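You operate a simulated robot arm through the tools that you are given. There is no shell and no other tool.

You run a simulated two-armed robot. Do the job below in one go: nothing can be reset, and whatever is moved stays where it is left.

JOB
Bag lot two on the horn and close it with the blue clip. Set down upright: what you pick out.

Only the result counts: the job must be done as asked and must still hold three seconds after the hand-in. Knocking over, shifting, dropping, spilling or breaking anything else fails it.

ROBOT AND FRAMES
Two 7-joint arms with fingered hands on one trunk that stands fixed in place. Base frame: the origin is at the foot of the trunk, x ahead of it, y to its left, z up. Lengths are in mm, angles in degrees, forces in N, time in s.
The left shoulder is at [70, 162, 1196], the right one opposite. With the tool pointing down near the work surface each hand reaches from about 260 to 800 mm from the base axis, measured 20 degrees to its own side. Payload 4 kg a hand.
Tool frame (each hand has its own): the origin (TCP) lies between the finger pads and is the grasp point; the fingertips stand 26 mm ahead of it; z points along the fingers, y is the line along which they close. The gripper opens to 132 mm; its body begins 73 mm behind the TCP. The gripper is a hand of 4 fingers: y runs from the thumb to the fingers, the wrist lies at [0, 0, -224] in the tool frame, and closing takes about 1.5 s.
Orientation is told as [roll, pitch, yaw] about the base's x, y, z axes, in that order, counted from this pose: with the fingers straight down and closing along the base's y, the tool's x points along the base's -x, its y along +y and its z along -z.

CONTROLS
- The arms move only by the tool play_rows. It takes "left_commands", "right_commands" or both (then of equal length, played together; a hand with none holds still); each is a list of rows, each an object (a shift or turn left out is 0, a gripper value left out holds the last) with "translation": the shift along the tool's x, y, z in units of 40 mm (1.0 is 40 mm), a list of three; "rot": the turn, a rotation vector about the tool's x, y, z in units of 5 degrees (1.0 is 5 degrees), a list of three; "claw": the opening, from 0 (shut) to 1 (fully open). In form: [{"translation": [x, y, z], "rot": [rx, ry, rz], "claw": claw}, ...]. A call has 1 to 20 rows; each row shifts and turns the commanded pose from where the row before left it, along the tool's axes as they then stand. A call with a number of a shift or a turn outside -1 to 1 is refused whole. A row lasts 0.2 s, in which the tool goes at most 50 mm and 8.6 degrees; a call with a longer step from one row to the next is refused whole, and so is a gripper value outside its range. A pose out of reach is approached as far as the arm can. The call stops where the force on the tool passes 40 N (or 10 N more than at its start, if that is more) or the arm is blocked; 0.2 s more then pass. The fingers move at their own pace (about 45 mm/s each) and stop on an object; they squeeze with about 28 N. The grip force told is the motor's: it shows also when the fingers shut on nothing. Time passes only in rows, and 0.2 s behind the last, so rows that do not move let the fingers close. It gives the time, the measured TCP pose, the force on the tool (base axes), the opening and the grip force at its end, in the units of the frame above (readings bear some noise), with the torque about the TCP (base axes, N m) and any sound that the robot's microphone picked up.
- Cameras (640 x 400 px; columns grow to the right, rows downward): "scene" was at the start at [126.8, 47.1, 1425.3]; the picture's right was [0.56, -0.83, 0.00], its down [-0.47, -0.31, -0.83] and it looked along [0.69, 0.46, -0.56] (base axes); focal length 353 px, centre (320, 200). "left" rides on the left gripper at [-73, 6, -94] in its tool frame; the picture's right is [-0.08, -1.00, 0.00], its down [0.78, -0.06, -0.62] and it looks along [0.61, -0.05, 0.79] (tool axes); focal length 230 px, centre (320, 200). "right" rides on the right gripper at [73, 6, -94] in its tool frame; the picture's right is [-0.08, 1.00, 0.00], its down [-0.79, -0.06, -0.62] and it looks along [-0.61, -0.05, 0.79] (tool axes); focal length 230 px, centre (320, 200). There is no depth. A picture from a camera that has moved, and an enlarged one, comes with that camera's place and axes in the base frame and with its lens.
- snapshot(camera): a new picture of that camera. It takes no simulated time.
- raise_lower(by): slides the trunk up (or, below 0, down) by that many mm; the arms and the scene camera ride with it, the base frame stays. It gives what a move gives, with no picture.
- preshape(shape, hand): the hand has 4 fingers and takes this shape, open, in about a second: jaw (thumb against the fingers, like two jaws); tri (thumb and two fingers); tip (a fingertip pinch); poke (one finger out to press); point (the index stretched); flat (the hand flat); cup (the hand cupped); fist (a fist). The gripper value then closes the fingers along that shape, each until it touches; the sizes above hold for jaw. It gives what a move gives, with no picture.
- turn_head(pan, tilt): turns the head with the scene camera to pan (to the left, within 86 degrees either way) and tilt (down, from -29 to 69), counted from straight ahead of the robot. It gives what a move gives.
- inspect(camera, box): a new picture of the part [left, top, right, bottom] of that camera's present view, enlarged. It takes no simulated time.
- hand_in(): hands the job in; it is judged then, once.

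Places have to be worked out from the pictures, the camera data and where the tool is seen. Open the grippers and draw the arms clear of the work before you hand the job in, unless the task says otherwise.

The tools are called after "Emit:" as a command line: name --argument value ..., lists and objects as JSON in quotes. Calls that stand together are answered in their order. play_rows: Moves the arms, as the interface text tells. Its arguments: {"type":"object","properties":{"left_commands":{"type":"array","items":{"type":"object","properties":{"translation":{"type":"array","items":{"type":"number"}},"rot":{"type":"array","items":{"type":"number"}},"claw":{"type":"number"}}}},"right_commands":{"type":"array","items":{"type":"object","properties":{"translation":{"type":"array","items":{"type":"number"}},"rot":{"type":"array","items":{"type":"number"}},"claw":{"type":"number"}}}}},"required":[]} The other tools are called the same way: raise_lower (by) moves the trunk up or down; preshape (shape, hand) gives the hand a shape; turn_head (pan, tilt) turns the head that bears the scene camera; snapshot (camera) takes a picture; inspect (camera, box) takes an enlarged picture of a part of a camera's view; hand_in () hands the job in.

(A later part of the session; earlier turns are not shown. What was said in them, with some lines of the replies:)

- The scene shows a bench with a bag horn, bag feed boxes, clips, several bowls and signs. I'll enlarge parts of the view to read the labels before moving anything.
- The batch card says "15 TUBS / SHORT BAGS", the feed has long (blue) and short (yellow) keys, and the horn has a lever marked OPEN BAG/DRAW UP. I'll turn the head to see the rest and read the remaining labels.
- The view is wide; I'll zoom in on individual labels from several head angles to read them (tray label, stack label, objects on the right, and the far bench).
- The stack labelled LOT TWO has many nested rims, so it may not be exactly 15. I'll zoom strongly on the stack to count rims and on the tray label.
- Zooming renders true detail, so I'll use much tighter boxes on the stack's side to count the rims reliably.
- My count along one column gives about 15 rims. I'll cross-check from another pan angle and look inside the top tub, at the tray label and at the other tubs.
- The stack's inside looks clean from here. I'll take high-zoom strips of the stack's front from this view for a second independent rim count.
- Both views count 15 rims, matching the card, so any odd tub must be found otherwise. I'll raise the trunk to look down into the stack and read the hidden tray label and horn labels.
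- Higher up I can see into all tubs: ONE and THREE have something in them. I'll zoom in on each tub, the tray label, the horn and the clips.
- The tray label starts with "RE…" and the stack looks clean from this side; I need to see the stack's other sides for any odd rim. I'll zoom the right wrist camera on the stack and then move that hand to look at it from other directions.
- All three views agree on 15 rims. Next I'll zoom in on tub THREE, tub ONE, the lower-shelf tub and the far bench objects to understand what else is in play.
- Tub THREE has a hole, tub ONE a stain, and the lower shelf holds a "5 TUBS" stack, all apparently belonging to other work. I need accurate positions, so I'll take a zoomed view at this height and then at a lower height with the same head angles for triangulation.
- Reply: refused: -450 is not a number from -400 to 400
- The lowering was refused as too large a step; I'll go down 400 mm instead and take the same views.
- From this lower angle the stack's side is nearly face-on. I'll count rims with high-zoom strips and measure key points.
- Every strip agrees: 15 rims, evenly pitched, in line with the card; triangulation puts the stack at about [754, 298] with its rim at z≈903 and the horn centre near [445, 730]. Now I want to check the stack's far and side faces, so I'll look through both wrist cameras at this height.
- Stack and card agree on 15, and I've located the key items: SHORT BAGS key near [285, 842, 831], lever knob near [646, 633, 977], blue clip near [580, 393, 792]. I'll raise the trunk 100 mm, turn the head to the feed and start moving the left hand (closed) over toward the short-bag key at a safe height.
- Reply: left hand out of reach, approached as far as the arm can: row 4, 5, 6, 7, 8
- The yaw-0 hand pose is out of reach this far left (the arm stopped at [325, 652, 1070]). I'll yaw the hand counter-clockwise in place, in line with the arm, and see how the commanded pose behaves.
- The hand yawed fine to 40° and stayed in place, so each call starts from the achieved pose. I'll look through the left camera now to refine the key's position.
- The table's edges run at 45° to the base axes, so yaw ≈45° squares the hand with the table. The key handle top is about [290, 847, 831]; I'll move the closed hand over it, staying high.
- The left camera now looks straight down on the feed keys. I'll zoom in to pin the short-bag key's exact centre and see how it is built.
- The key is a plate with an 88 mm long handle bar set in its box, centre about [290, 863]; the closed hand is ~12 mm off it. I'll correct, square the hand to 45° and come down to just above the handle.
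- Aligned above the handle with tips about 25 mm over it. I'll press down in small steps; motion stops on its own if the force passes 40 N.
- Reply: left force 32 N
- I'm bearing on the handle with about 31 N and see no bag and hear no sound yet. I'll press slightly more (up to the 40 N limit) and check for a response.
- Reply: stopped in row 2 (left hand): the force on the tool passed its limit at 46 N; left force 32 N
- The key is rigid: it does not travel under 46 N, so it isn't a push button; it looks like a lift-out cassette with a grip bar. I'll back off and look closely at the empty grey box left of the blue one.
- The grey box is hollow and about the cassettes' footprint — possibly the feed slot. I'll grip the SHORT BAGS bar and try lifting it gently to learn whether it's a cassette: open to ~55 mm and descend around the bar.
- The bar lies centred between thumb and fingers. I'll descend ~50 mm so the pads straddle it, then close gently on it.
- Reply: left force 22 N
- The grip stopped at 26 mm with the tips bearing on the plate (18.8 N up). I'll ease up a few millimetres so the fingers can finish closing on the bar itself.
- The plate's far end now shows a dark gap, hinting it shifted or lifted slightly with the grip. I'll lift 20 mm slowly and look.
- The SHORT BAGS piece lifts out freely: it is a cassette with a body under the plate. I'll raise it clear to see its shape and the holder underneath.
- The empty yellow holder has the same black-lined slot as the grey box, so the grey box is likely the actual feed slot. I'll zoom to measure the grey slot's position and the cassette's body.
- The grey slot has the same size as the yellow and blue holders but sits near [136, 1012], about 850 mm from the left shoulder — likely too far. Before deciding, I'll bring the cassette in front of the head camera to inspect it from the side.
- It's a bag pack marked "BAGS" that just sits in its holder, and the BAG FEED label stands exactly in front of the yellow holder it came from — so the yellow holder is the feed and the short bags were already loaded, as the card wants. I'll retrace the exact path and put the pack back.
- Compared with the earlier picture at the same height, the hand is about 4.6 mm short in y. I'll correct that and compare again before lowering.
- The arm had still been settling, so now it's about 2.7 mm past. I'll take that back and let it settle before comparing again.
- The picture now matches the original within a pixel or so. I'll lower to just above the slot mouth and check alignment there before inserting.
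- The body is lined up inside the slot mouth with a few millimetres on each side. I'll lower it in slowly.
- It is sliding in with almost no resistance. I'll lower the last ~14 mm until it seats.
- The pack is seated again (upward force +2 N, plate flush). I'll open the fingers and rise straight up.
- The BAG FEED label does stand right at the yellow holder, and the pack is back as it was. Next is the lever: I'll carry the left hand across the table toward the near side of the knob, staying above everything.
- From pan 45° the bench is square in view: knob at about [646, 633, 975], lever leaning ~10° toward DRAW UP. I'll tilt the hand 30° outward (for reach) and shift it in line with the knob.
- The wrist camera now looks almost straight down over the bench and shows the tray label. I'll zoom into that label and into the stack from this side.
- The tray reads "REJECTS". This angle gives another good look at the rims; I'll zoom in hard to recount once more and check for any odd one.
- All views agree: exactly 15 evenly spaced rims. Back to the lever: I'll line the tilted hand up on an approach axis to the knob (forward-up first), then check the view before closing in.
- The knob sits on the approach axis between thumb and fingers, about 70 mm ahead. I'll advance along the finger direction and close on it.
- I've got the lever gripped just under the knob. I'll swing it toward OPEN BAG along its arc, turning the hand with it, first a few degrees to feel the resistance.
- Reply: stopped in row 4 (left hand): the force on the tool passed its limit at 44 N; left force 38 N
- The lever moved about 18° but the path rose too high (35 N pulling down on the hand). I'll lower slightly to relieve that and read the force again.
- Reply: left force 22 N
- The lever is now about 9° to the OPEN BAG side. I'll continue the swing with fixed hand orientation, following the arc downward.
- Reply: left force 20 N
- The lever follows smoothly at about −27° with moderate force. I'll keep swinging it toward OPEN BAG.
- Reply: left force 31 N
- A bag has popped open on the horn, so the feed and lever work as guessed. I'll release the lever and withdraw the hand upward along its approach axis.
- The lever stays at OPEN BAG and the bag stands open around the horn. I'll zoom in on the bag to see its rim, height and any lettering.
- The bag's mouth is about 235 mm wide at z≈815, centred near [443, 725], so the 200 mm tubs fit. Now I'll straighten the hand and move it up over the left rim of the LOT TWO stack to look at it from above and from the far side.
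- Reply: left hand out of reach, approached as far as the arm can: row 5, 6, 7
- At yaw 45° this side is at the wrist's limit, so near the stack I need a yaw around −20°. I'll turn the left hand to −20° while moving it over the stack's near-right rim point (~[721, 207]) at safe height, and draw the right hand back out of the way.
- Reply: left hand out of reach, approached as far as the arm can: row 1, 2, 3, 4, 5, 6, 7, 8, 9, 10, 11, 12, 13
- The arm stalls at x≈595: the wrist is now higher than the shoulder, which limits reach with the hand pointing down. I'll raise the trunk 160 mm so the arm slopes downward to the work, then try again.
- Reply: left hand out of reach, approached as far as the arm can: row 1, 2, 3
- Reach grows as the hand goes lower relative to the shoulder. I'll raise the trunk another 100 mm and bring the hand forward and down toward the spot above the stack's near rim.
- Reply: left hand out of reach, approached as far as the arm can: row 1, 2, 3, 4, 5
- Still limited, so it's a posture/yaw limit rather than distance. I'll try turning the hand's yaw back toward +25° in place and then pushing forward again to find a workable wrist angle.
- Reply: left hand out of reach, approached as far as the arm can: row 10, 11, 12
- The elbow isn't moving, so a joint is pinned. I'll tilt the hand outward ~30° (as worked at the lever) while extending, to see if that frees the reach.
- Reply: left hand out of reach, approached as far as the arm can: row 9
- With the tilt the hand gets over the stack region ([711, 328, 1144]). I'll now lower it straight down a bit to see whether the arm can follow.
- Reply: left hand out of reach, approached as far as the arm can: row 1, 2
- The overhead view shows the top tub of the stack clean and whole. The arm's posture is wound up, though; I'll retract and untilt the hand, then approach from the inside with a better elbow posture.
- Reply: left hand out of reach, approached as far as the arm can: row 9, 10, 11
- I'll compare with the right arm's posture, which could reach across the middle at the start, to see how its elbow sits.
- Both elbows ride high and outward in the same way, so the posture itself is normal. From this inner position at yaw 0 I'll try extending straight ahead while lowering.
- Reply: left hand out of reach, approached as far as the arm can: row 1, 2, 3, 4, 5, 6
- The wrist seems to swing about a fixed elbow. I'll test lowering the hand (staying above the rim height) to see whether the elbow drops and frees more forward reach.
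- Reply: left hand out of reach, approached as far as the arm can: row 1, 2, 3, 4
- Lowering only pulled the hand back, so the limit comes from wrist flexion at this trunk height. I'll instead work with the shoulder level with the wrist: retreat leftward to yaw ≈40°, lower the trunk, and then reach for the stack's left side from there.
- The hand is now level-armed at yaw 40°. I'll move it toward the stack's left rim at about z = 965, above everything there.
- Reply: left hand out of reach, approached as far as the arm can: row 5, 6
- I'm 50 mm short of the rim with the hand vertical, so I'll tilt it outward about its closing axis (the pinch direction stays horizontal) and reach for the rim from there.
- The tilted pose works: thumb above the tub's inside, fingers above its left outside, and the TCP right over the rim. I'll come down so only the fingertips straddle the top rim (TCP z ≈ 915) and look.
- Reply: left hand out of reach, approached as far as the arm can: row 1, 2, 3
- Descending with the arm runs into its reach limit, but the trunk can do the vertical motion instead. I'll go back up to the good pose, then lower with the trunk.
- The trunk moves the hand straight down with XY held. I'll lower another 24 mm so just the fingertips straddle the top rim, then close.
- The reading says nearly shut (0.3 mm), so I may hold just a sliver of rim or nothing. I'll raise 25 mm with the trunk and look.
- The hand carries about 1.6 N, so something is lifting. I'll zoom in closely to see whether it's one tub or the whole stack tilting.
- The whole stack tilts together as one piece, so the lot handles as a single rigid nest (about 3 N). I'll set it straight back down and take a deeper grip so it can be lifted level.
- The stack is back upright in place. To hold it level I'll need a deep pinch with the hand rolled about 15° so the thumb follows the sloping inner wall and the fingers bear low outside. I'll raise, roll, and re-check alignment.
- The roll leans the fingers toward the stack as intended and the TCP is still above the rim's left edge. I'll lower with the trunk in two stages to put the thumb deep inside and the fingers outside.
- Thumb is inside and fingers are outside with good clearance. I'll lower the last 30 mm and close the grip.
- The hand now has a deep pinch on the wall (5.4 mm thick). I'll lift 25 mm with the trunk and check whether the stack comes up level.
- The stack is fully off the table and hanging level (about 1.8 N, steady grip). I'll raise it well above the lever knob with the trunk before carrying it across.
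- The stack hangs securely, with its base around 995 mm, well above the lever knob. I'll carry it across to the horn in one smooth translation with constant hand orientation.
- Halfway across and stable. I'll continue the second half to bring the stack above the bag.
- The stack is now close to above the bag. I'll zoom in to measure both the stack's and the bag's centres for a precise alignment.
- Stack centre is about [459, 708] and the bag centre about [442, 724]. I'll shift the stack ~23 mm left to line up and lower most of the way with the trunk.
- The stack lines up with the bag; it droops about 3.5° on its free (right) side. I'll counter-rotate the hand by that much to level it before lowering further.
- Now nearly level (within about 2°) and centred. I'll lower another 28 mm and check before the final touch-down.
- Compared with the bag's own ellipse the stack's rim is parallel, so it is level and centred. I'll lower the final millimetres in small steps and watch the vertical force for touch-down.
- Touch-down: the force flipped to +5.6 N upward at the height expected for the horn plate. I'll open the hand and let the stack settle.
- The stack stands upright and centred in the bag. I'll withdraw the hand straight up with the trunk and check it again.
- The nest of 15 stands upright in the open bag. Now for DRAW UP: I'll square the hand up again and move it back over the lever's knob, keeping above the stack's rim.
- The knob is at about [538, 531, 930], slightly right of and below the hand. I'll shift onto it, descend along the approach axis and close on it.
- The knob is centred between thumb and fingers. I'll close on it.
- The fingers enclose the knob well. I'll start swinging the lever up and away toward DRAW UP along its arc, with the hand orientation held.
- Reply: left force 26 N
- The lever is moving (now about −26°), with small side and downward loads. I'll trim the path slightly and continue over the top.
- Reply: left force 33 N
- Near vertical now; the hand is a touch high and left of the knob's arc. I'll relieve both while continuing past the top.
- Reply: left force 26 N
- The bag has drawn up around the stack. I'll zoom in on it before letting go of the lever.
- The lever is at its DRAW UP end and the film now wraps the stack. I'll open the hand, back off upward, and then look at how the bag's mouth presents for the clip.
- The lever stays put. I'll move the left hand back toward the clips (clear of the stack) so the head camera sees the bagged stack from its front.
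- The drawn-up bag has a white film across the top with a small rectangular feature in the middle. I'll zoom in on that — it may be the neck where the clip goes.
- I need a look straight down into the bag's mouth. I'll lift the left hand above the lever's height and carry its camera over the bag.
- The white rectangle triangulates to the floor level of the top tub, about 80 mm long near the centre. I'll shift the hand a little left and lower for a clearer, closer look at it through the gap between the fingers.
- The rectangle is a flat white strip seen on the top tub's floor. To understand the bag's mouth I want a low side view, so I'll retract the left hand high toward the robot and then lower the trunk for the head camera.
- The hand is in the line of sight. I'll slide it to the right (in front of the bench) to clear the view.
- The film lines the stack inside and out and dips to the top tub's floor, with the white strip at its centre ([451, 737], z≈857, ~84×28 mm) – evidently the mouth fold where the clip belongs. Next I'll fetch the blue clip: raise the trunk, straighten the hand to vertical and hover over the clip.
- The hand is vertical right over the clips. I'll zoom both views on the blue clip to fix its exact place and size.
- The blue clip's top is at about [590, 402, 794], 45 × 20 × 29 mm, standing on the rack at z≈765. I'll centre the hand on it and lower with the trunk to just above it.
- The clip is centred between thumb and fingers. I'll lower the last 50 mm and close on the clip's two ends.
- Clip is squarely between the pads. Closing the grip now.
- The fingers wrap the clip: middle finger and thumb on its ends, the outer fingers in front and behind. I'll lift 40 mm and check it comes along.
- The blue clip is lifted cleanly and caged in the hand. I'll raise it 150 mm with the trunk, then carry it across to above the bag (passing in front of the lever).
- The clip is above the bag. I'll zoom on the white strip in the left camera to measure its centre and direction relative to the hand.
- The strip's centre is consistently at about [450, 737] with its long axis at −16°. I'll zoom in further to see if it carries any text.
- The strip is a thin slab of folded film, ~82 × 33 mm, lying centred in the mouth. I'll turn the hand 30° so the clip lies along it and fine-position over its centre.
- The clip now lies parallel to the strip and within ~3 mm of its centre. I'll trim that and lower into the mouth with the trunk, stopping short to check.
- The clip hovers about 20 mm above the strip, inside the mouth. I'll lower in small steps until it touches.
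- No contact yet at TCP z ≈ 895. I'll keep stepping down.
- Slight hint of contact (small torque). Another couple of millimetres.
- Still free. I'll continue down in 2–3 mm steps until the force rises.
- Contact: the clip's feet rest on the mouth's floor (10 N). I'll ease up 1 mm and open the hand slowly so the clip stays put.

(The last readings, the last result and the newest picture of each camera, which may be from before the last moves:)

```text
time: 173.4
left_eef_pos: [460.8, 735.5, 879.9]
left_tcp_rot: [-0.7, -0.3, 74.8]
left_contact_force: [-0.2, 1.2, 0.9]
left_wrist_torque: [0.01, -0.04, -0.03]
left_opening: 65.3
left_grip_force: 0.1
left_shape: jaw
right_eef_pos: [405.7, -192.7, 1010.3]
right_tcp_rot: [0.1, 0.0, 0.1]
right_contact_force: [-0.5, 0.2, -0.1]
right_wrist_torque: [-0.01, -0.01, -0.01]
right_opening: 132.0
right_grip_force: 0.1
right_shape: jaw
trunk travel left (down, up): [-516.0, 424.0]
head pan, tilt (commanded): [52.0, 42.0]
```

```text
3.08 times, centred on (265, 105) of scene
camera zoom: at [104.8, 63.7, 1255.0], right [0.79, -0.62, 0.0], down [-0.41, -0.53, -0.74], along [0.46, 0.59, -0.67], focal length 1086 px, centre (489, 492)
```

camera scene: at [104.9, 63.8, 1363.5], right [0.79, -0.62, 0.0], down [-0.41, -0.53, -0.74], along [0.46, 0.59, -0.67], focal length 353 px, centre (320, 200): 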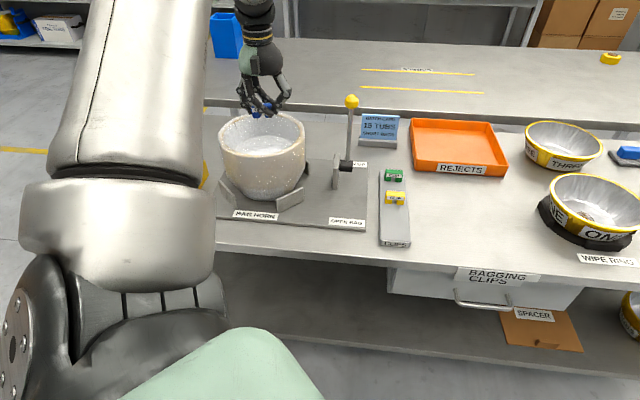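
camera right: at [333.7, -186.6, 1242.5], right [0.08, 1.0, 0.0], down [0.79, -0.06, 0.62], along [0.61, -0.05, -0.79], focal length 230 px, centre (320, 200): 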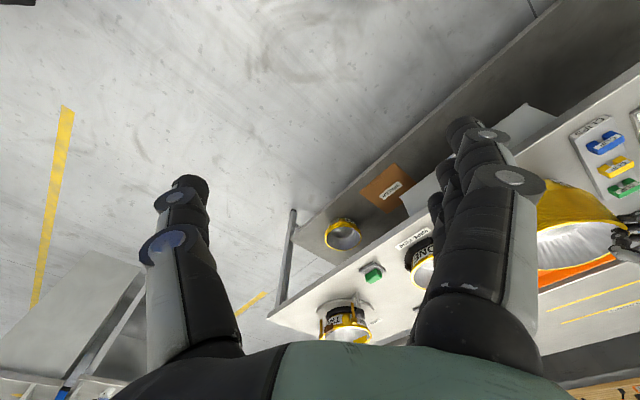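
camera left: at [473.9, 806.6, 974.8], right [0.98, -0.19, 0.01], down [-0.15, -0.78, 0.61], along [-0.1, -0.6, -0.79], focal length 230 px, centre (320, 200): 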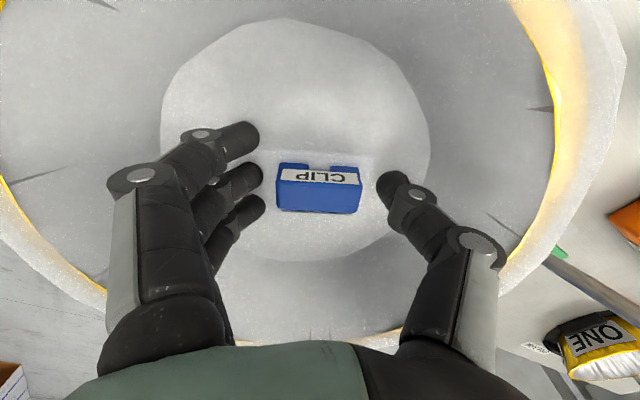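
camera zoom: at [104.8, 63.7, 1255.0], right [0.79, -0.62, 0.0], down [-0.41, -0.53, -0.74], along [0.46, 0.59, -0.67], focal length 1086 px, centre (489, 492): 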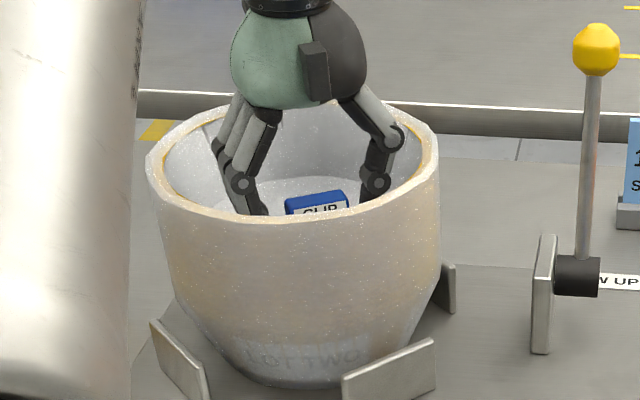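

The clip stands upright on the strip. I'll withdraw the hand straight up and take a close look at the result.

Emit:
raise_lower --by 130

Emit:
snapshot --camera "left"

Emit:
inspect --camera "left" --box '[200, 40, 420, 240]'

Emit:
inspect --camera "scene" --box '[200, 90, 330, 230]'

```text
time: 175.0
left_eef_pos: [461.6, 734.6, 1009.5]
left_tcp_rot: [-0.7, -0.3, 74.9]
left_contact_force: [0.2, -0.8, 0.6]
left_wrist_torque: [0.0, 0.02, 0.01]
left_opening: 65.3
left_grip_force: 0.1
left_shape: jaw
right_eef_pos: [405.4, -192.9, 1140.6]
right_tcp_rot: [0.0, 0.0, 0.0]
right_contact_force: [-0.7, -0.3, -0.5]
right_wrist_torque: [0.02, 0.01, 0.0]
right_opening: 131.8
right_grip_force: 0.0
right_shape: jaw
trunk travel left (down, up): [-646.0, 294.0]
head pan, tilt (commanded): [52.0, 42.0]
```

```text
taken
camera left: at [474.0, 806.6, 1104.6], right [0.98, -0.19, 0.01], down [-0.15, -0.78, 0.61], along [-0.1, -0.6, -0.79], focal length 230 px, centre (320, 200)
```

left: 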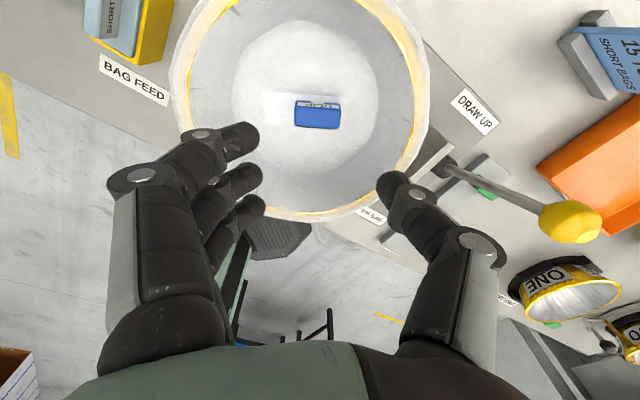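

```text
2.00 times, centred on (310, 140) of left
camera zoom: at [474.0, 806.6, 1104.6], right [0.98, -0.19, 0.01], down [-0.15, -0.78, 0.61], along [-0.1, -0.6, -0.79], focal length 460 px, centre (340, 320)
```

zoom: 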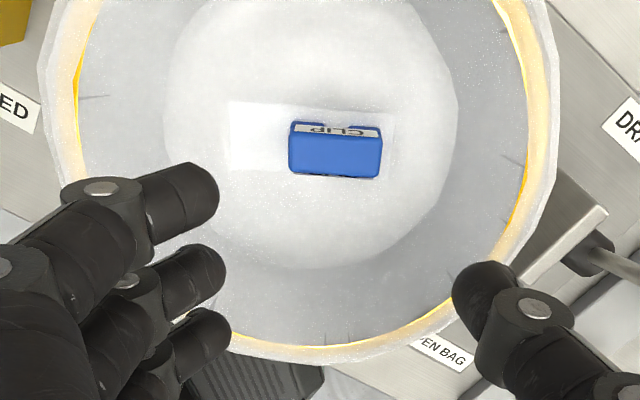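

```text
2.86 times, centred on (265, 160) of scene
camera zoom: at [105.0, 63.7, 1385.0], right [0.79, -0.62, 0.0], down [-0.41, -0.53, -0.74], along [0.46, 0.59, -0.67], focal length 1008 px, centre (477, 314)
```

zoom: 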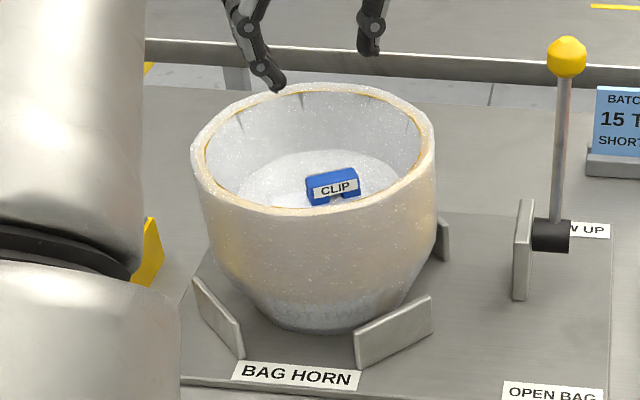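

The clip stands upright but about 14 mm off the strip's centre along its length. I'll go back down with the fingers open and nudge it along with the thumb to centre it.

Emit:
raise_lower --by -121

Emit:
snapshot --camera "left"

```text
time: 176.5
left_eef_pos: [460.1, 734.5, 890.4]
left_tcp_rot: [-0.8, -0.3, 74.8]
left_contact_force: [-0.3, -0.6, -0.2]
left_wrist_torque: [-0.03, 0.03, -0.01]
left_opening: 65.2
left_grip_force: 0.0
left_shape: jaw
right_eef_pos: [405.6, -192.4, 1019.8]
right_tcp_rot: [0.0, 0.1, 0.0]
right_contact_force: [0.6, -0.3, 0.6]
right_wrist_torque: [-0.05, -0.02, 0.0]
right_opening: 131.8
right_grip_force: 0.1
right_shape: jaw
trunk travel left (down, up): [-525.0, 415.0]
head pan, tilt (commanded): [52.0, 42.0]
```

```text
taken
camera left: at [473.8, 806.5, 984.0], right [0.98, -0.19, 0.01], down [-0.16, -0.78, 0.61], along [-0.1, -0.6, -0.79], focal length 230 px, centre (320, 200)
```

left: 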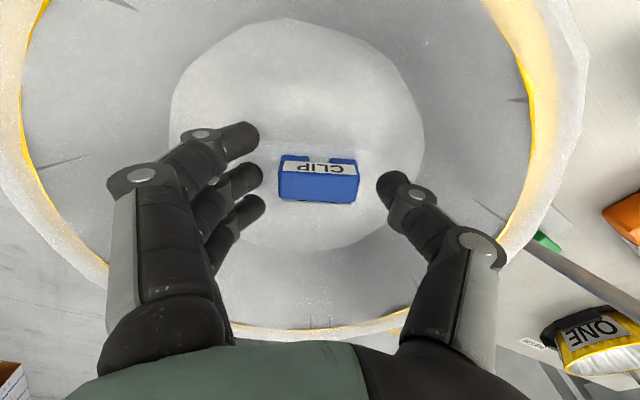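

The thumb is about 10 mm from the clip's right end. I'll slide the hand 23 mm leftward slowly so the thumb pushes the clip ~13–14 mm, then back off.

Emit:
play_rows --left_commands '[{"translation": [0, 0.12, 0]}, {"translation": [0, 0.12, 0]}, {"translation": [0, 0.1, 0]}, {"translation": [0, 0.1, 0]}, {"translation": [0, 0.08, 0]}, {"translation": [0, 0.06, 0]}, {}, {}]'

Emit:
snapshot --camera "left"

```text
time: 178.3
left_eef_pos: [437.4, 740.7, 888.2]
left_tcp_rot: [-0.8, -0.4, 74.8]
left_contact_force: [0.5, -0.2, 0.0]
left_wrist_torque: [-0.02, 0.01, 0.01]
left_opening: 65.4
left_grip_force: 0.1
left_shape: jaw
right_eef_pos: [406.0, -191.7, 1019.0]
right_tcp_rot: [-0.1, 0.0, 0.0]
right_contact_force: [0.1, -0.1, 0.0]
right_wrist_torque: [0.03, 0.02, -0.01]
right_opening: 131.6
right_grip_force: 0.0
right_shape: jaw
trunk travel left (down, up): [-525.0, 415.0]
head pan, tilt (commanded): [52.0, 42.0]
```

```text
taken
camera left: at [452.0, 812.6, 983.7], right [0.98, -0.19, 0.01], down [-0.16, -0.78, 0.61], along [-0.1, -0.6, -0.79], focal length 230 px, centre (320, 200)
```

left: 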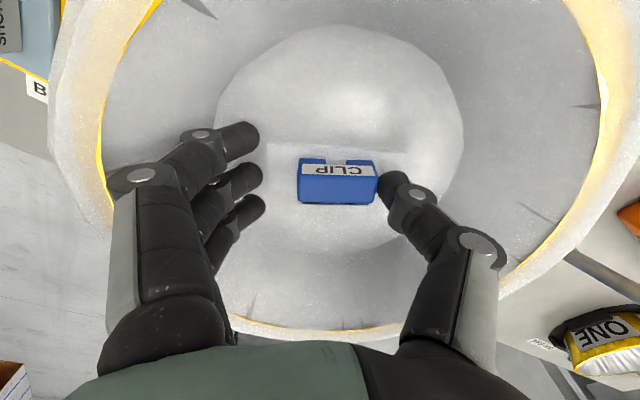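

The clip is now centred on the strip. I'll back the thumb off and rise again to inspect.

Emit:
play_rows --left_commands '[{"translation": [0, -0.12, 0]}, {"translation": [0, -0.12, 0]}, {}]'

Emit:
raise_lower --by 130

Emit:
snapshot --camera "left"

Emit:
inspect --camera "left" --box '[200, 20, 420, 240]'

Emit:
inspect --camera "scene" --box '[200, 90, 330, 230]'

```text
time: 179.1
left_eef_pos: [447.0, 738.5, 889.1]
left_tcp_rot: [-0.7, -0.4, 74.9]
left_contact_force: [0.6, -0.7, -0.7]
left_wrist_torque: [0.03, 0.04, 0.0]
left_opening: 65.3
left_grip_force: 0.1
left_shape: jaw
right_eef_pos: [405.2, -192.0, 1019.9]
right_tcp_rot: [-0.1, 0.0, 0.0]
right_contact_force: [1.2, -0.3, -0.5]
right_wrist_torque: [0.0, -0.03, -0.03]
right_opening: 131.5
right_grip_force: 0.1
right_shape: jaw
trunk travel left (down, up): [-525.0, 415.0]
head pan, tilt (commanded): [52.0, 42.0]
```

```text
time: 180.7
left_eef_pos: [447.0, 739.2, 1018.3]
left_tcp_rot: [-0.7, -0.3, 74.8]
left_contact_force: [-1.1, -0.5, 0.7]
left_wrist_torque: [0.0, 0.02, 0.03]
left_opening: 65.2
left_grip_force: 0.2
left_shape: jaw
right_eef_pos: [406.9, -191.1, 1149.7]
right_tcp_rot: [0.0, 0.0, 0.1]
right_contact_force: [-0.3, 0.1, 0.5]
right_wrist_torque: [0.05, 0.0, -0.02]
right_opening: 131.9
right_grip_force: 0.0
right_shape: jaw
trunk travel left (down, up): [-655.0, 285.0]
head pan, tilt (commanded): [52.0, 42.0]
```

```text
taken
camera left: at [460.8, 810.0, 1113.0], right [0.98, -0.19, 0.01], down [-0.15, -0.78, 0.61], along [-0.1, -0.6, -0.79], focal length 230 px, centre (320, 200)
```

left: 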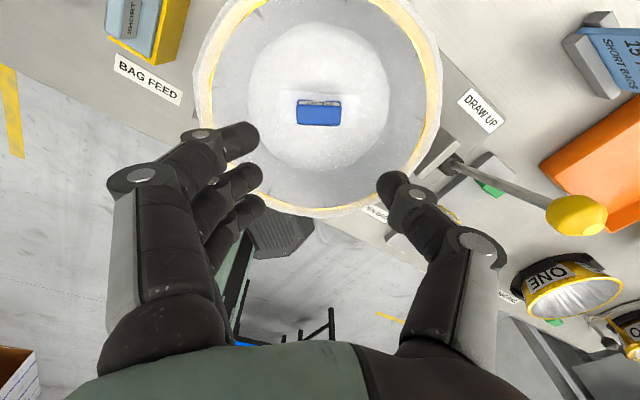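

```text
1.82 times, centred on (310, 130) of left
camera zoom: at [460.8, 810.0, 1113.0], right [0.98, -0.19, 0.01], down [-0.15, -0.78, 0.61], along [-0.1, -0.6, -0.79], focal length 418 px, centre (338, 327)
```

zoom: 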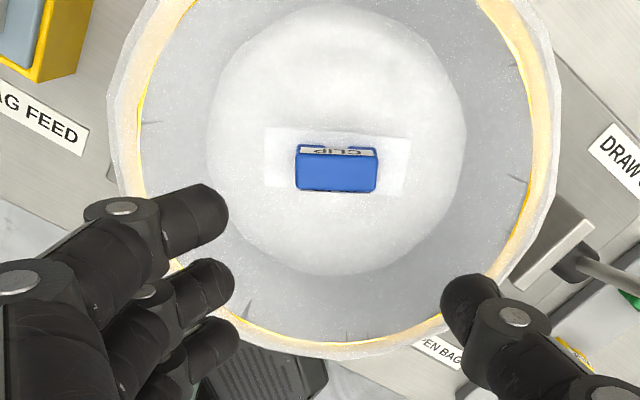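

```text
2.86 times, centred on (265, 160) of scene
camera zoom: at [105.0, 63.7, 1394.0], right [0.79, -0.62, 0.0], down [-0.41, -0.53, -0.74], along [0.46, 0.59, -0.67], focal length 1008 px, centre (477, 314)
```

zoom: 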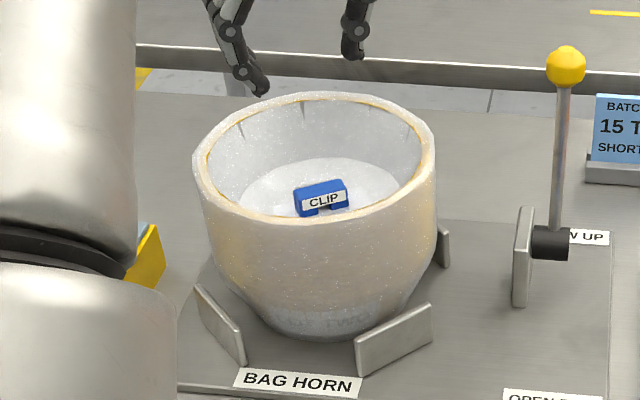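

The clip stands upright, centred and aligned on the folded mouth. I'll move the arm clear now and check that nothing else was disturbed.

Emit:
play_rows --left_commands '[{"translation": [0, 0, -0.9], "rot": [0, 0, 1]}, {"translation": [0, 0, -0.9], "rot": [0, 0, 1]}, {"translation": [0.3, 0, -0.8], "rot": [0, 0, 1]}, {"translation": [0.8, 0, -0.3], "rot": [0, 0, 1]}, {"translation": [0.9, 0, 0], "rot": [0, 0, 1]}, {"translation": [0.9, 0, 0], "rot": [0, 0, 1]}, {"translation": [0.9, 0, 0]}, {"translation": [0.9, 0, 0]}, {"translation": [0.9, 0, 0]}, {"translation": [0.9, 0, 0]}]'

Emit:
turn_head --pan 42 --tilt 42

Emit:
snapshot --camera "scene"

Emit:
inspect --camera "scene" --box '[90, 90, 330, 260]'

Emit:
inspect --camera "scene" --box '[280, 120, 520, 260]'

```text
time: 182.9
left_eef_pos: [276.0, 539.7, 1131.6]
left_tcp_rot: [-0.4, -0.8, 44.8]
left_contact_force: [0.0, -0.2, -0.7]
left_wrist_torque: [0.02, 0.0, -0.01]
left_opening: 65.3
left_grip_force: 0.2
left_shape: jaw
right_eef_pos: [403.7, -193.1, 1150.4]
right_tcp_rot: [0.1, -0.1, -0.1]
right_contact_force: [-0.1, -1.0, 0.1]
right_wrist_torque: [0.03, -0.03, 0.03]
right_opening: 131.7
right_grip_force: 0.0
right_shape: jaw
trunk travel left (down, up): [-655.0, 285.0]
head pan, tilt (commanded): [52.0, 42.0]
```

```text
time: 183.6
left_eef_pos: [278.3, 541.6, 1131.0]
left_tcp_rot: [-0.4, -0.7, 44.9]
left_contact_force: [-0.4, -0.7, -0.6]
left_wrist_torque: [0.0, 0.02, -0.02]
left_opening: 65.7
left_grip_force: 0.0
left_shape: jaw
right_eef_pos: [407.0, -192.7, 1149.5]
right_tcp_rot: [-0.1, 0.0, -0.1]
right_contact_force: [0.3, 0.1, -0.6]
right_wrist_torque: [0.0, 0.04, -0.01]
right_opening: 131.7
right_grip_force: 0.0
right_shape: jaw
trunk travel left (down, up): [-655.0, 285.0]
head pan, tilt (commanded): [42.0, 42.0]
```

```text
taken
camera scene: at [115.6, 53.9, 1394.0], right [0.67, -0.74, 0.0], down [-0.5, -0.45, -0.74], along [0.55, 0.5, -0.67], focal length 353 px, centre (320, 200)
```

scene: 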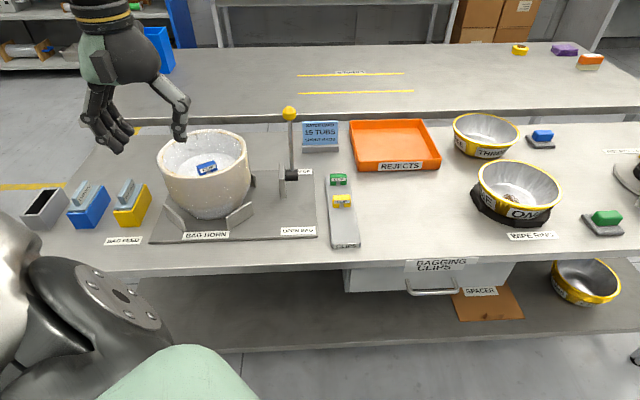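

```text
2.35 times, centred on (210, 175) of scene
camera zoom: at [115.6, 53.9, 1394.0], right [0.67, -0.74, 0.0], down [-0.5, -0.45, -0.74], along [0.55, 0.5, -0.67], focal length 830 px, centre (579, 259)
```

zoom: 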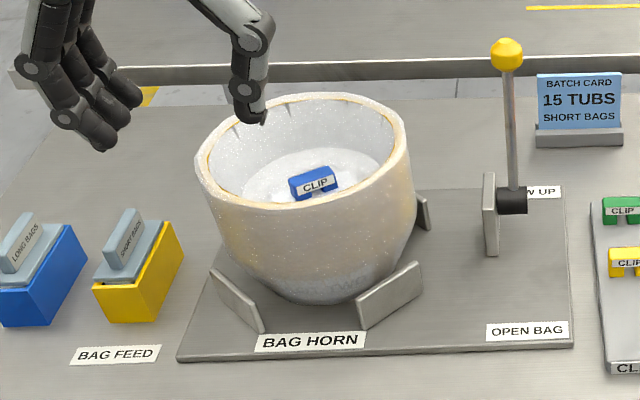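

```text
2.67 times, centred on (400, 190) of scene
camera zoom: at [115.6, 53.9, 1394.0], right [0.67, -0.74, 0.0], down [-0.5, -0.45, -0.74], along [0.55, 0.5, -0.67], focal length 941 px, centre (107, 227)
```

zoom: 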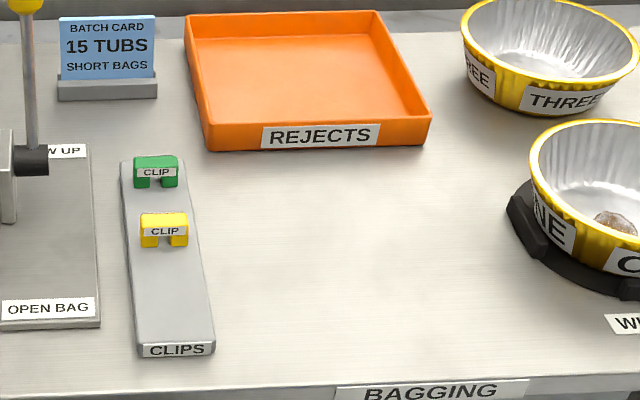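

Everything else is in place: lever at DRAW UP, feed packs, yellow and green clips, tubs and tray untouched. I'll open the left hand fully and draw it further back clear of the bench, then take a final look.

Emit:
play_rows --left_commands '[{"translation": [0.6, -0.6, -0.4], "claw": 1}, {"translation": [0.6, -0.6, -0.4]}, {"translation": [0.6, -0.6, -0.2]}, {"translation": [0.5, -0.5, 0]}, {}, {}, {}, {}, {}, {}]'

Emit:
snapshot --camera "scene"

Emit:
inspect --camera "scene" --box '[140, 100, 300, 250]'

Emit:
inspect --camera "scene" --box '[180, 135, 240, 190]'

```text
time: 185.8
left_eef_pos: [276.8, 409.0, 1170.6]
left_tcp_rot: [-0.4, -0.6, 44.9]
left_contact_force: [0.3, 0.3, 0.3]
left_wrist_torque: [0.02, 0.04, 0.0]
left_opening: 131.9
left_grip_force: 0.0
left_shape: jaw
right_eef_pos: [406.4, -193.3, 1149.7]
right_tcp_rot: [0.0, 0.0, 0.0]
right_contact_force: [0.8, -0.6, -1.6]
right_wrist_torque: [-0.01, 0.01, 0.0]
right_opening: 131.9
right_grip_force: 0.1
right_shape: jaw
trunk travel left (down, up): [-655.0, 285.0]
head pan, tilt (commanded): [42.0, 42.0]
```

```text
taken
camera scene: at [115.4, 53.7, 1394.0], right [0.67, -0.74, 0.0], down [-0.5, -0.45, -0.74], along [0.55, 0.5, -0.67], focal length 353 px, centre (320, 200)
```

scene: 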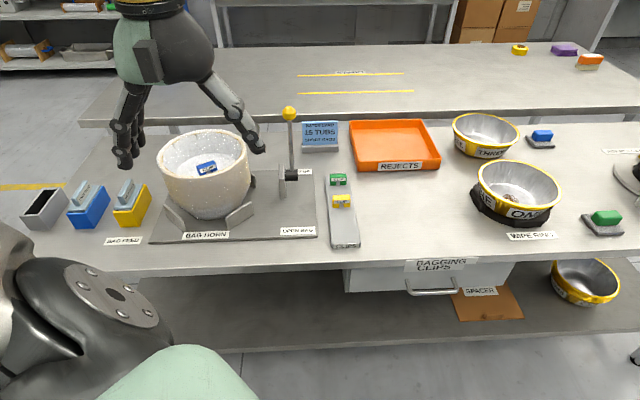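

```text
2.67 times, centred on (220, 175) of scene
camera zoom: at [115.4, 53.7, 1394.0], right [0.67, -0.74, 0.0], down [-0.5, -0.45, -0.74], along [0.55, 0.5, -0.67], focal length 941 px, centre (587, 267)
```

zoom: 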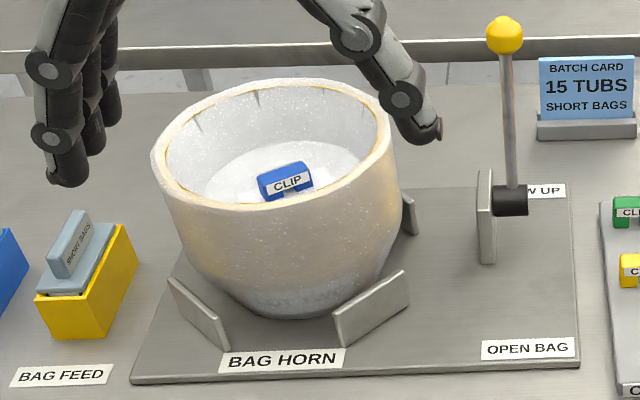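

```text
7.27 times, centred on (210, 162) of scene
camera zoom: at [115.4, 53.7, 1394.0], right [0.67, -0.74, 0.0], down [-0.5, -0.45, -0.74], along [0.55, 0.5, -0.67], focal length 2566 px, centre (1120, 473)
```

zoom: 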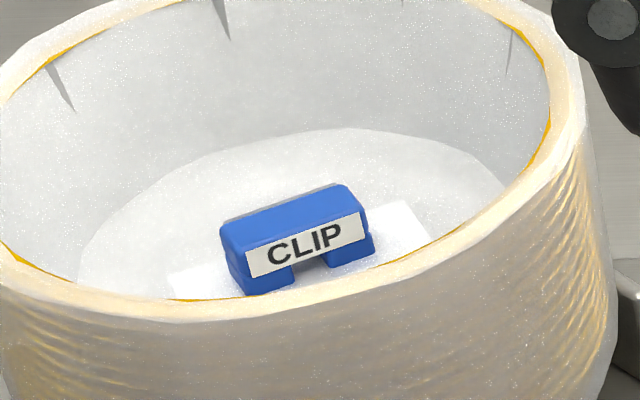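

The bagged nest stands upright on the horn with the blue clip upright on its closed mouth, and both hands are open and clear of the bench. I'm handing the job in.

Emit:
hand_in

```text
The job is handed in.
```

Lot two is bagged on the horn and I've handed the job in. I can't confirm that it registered as closed: nothing visibly changed when I set the blue clip on it, and I heard no sound.

- **Count and bag:** I counted 15 tubs in the stack from several views, matching the batch card, so nothing had to be taken out. The bag feed already held the short bags the card asks for. While working out how the feed works, I pressed down on that pack, then lifted it out and put it back where it was.
- **Bagging:** The lever at OPEN BAG opened a bag on the horn. The stack moves as one piece. My first attempt to lift it only tilted it, so I set it back down and took a deeper grip. It then went into the bag upright, and the lever at DRAW UP drew the film up around it.
- **Clip:** After draw-up, a white strip lay in the middle of the top tub's floor. I took that to be the folded mouth of the bag and stood the blue clip upright on its centre. Putting it there was my best reading of the setup.
- **The rest of the bench:** I saw nothing else moved or knocked over. The lever is still at DRAW UP, and both hands are open and clear of the work.
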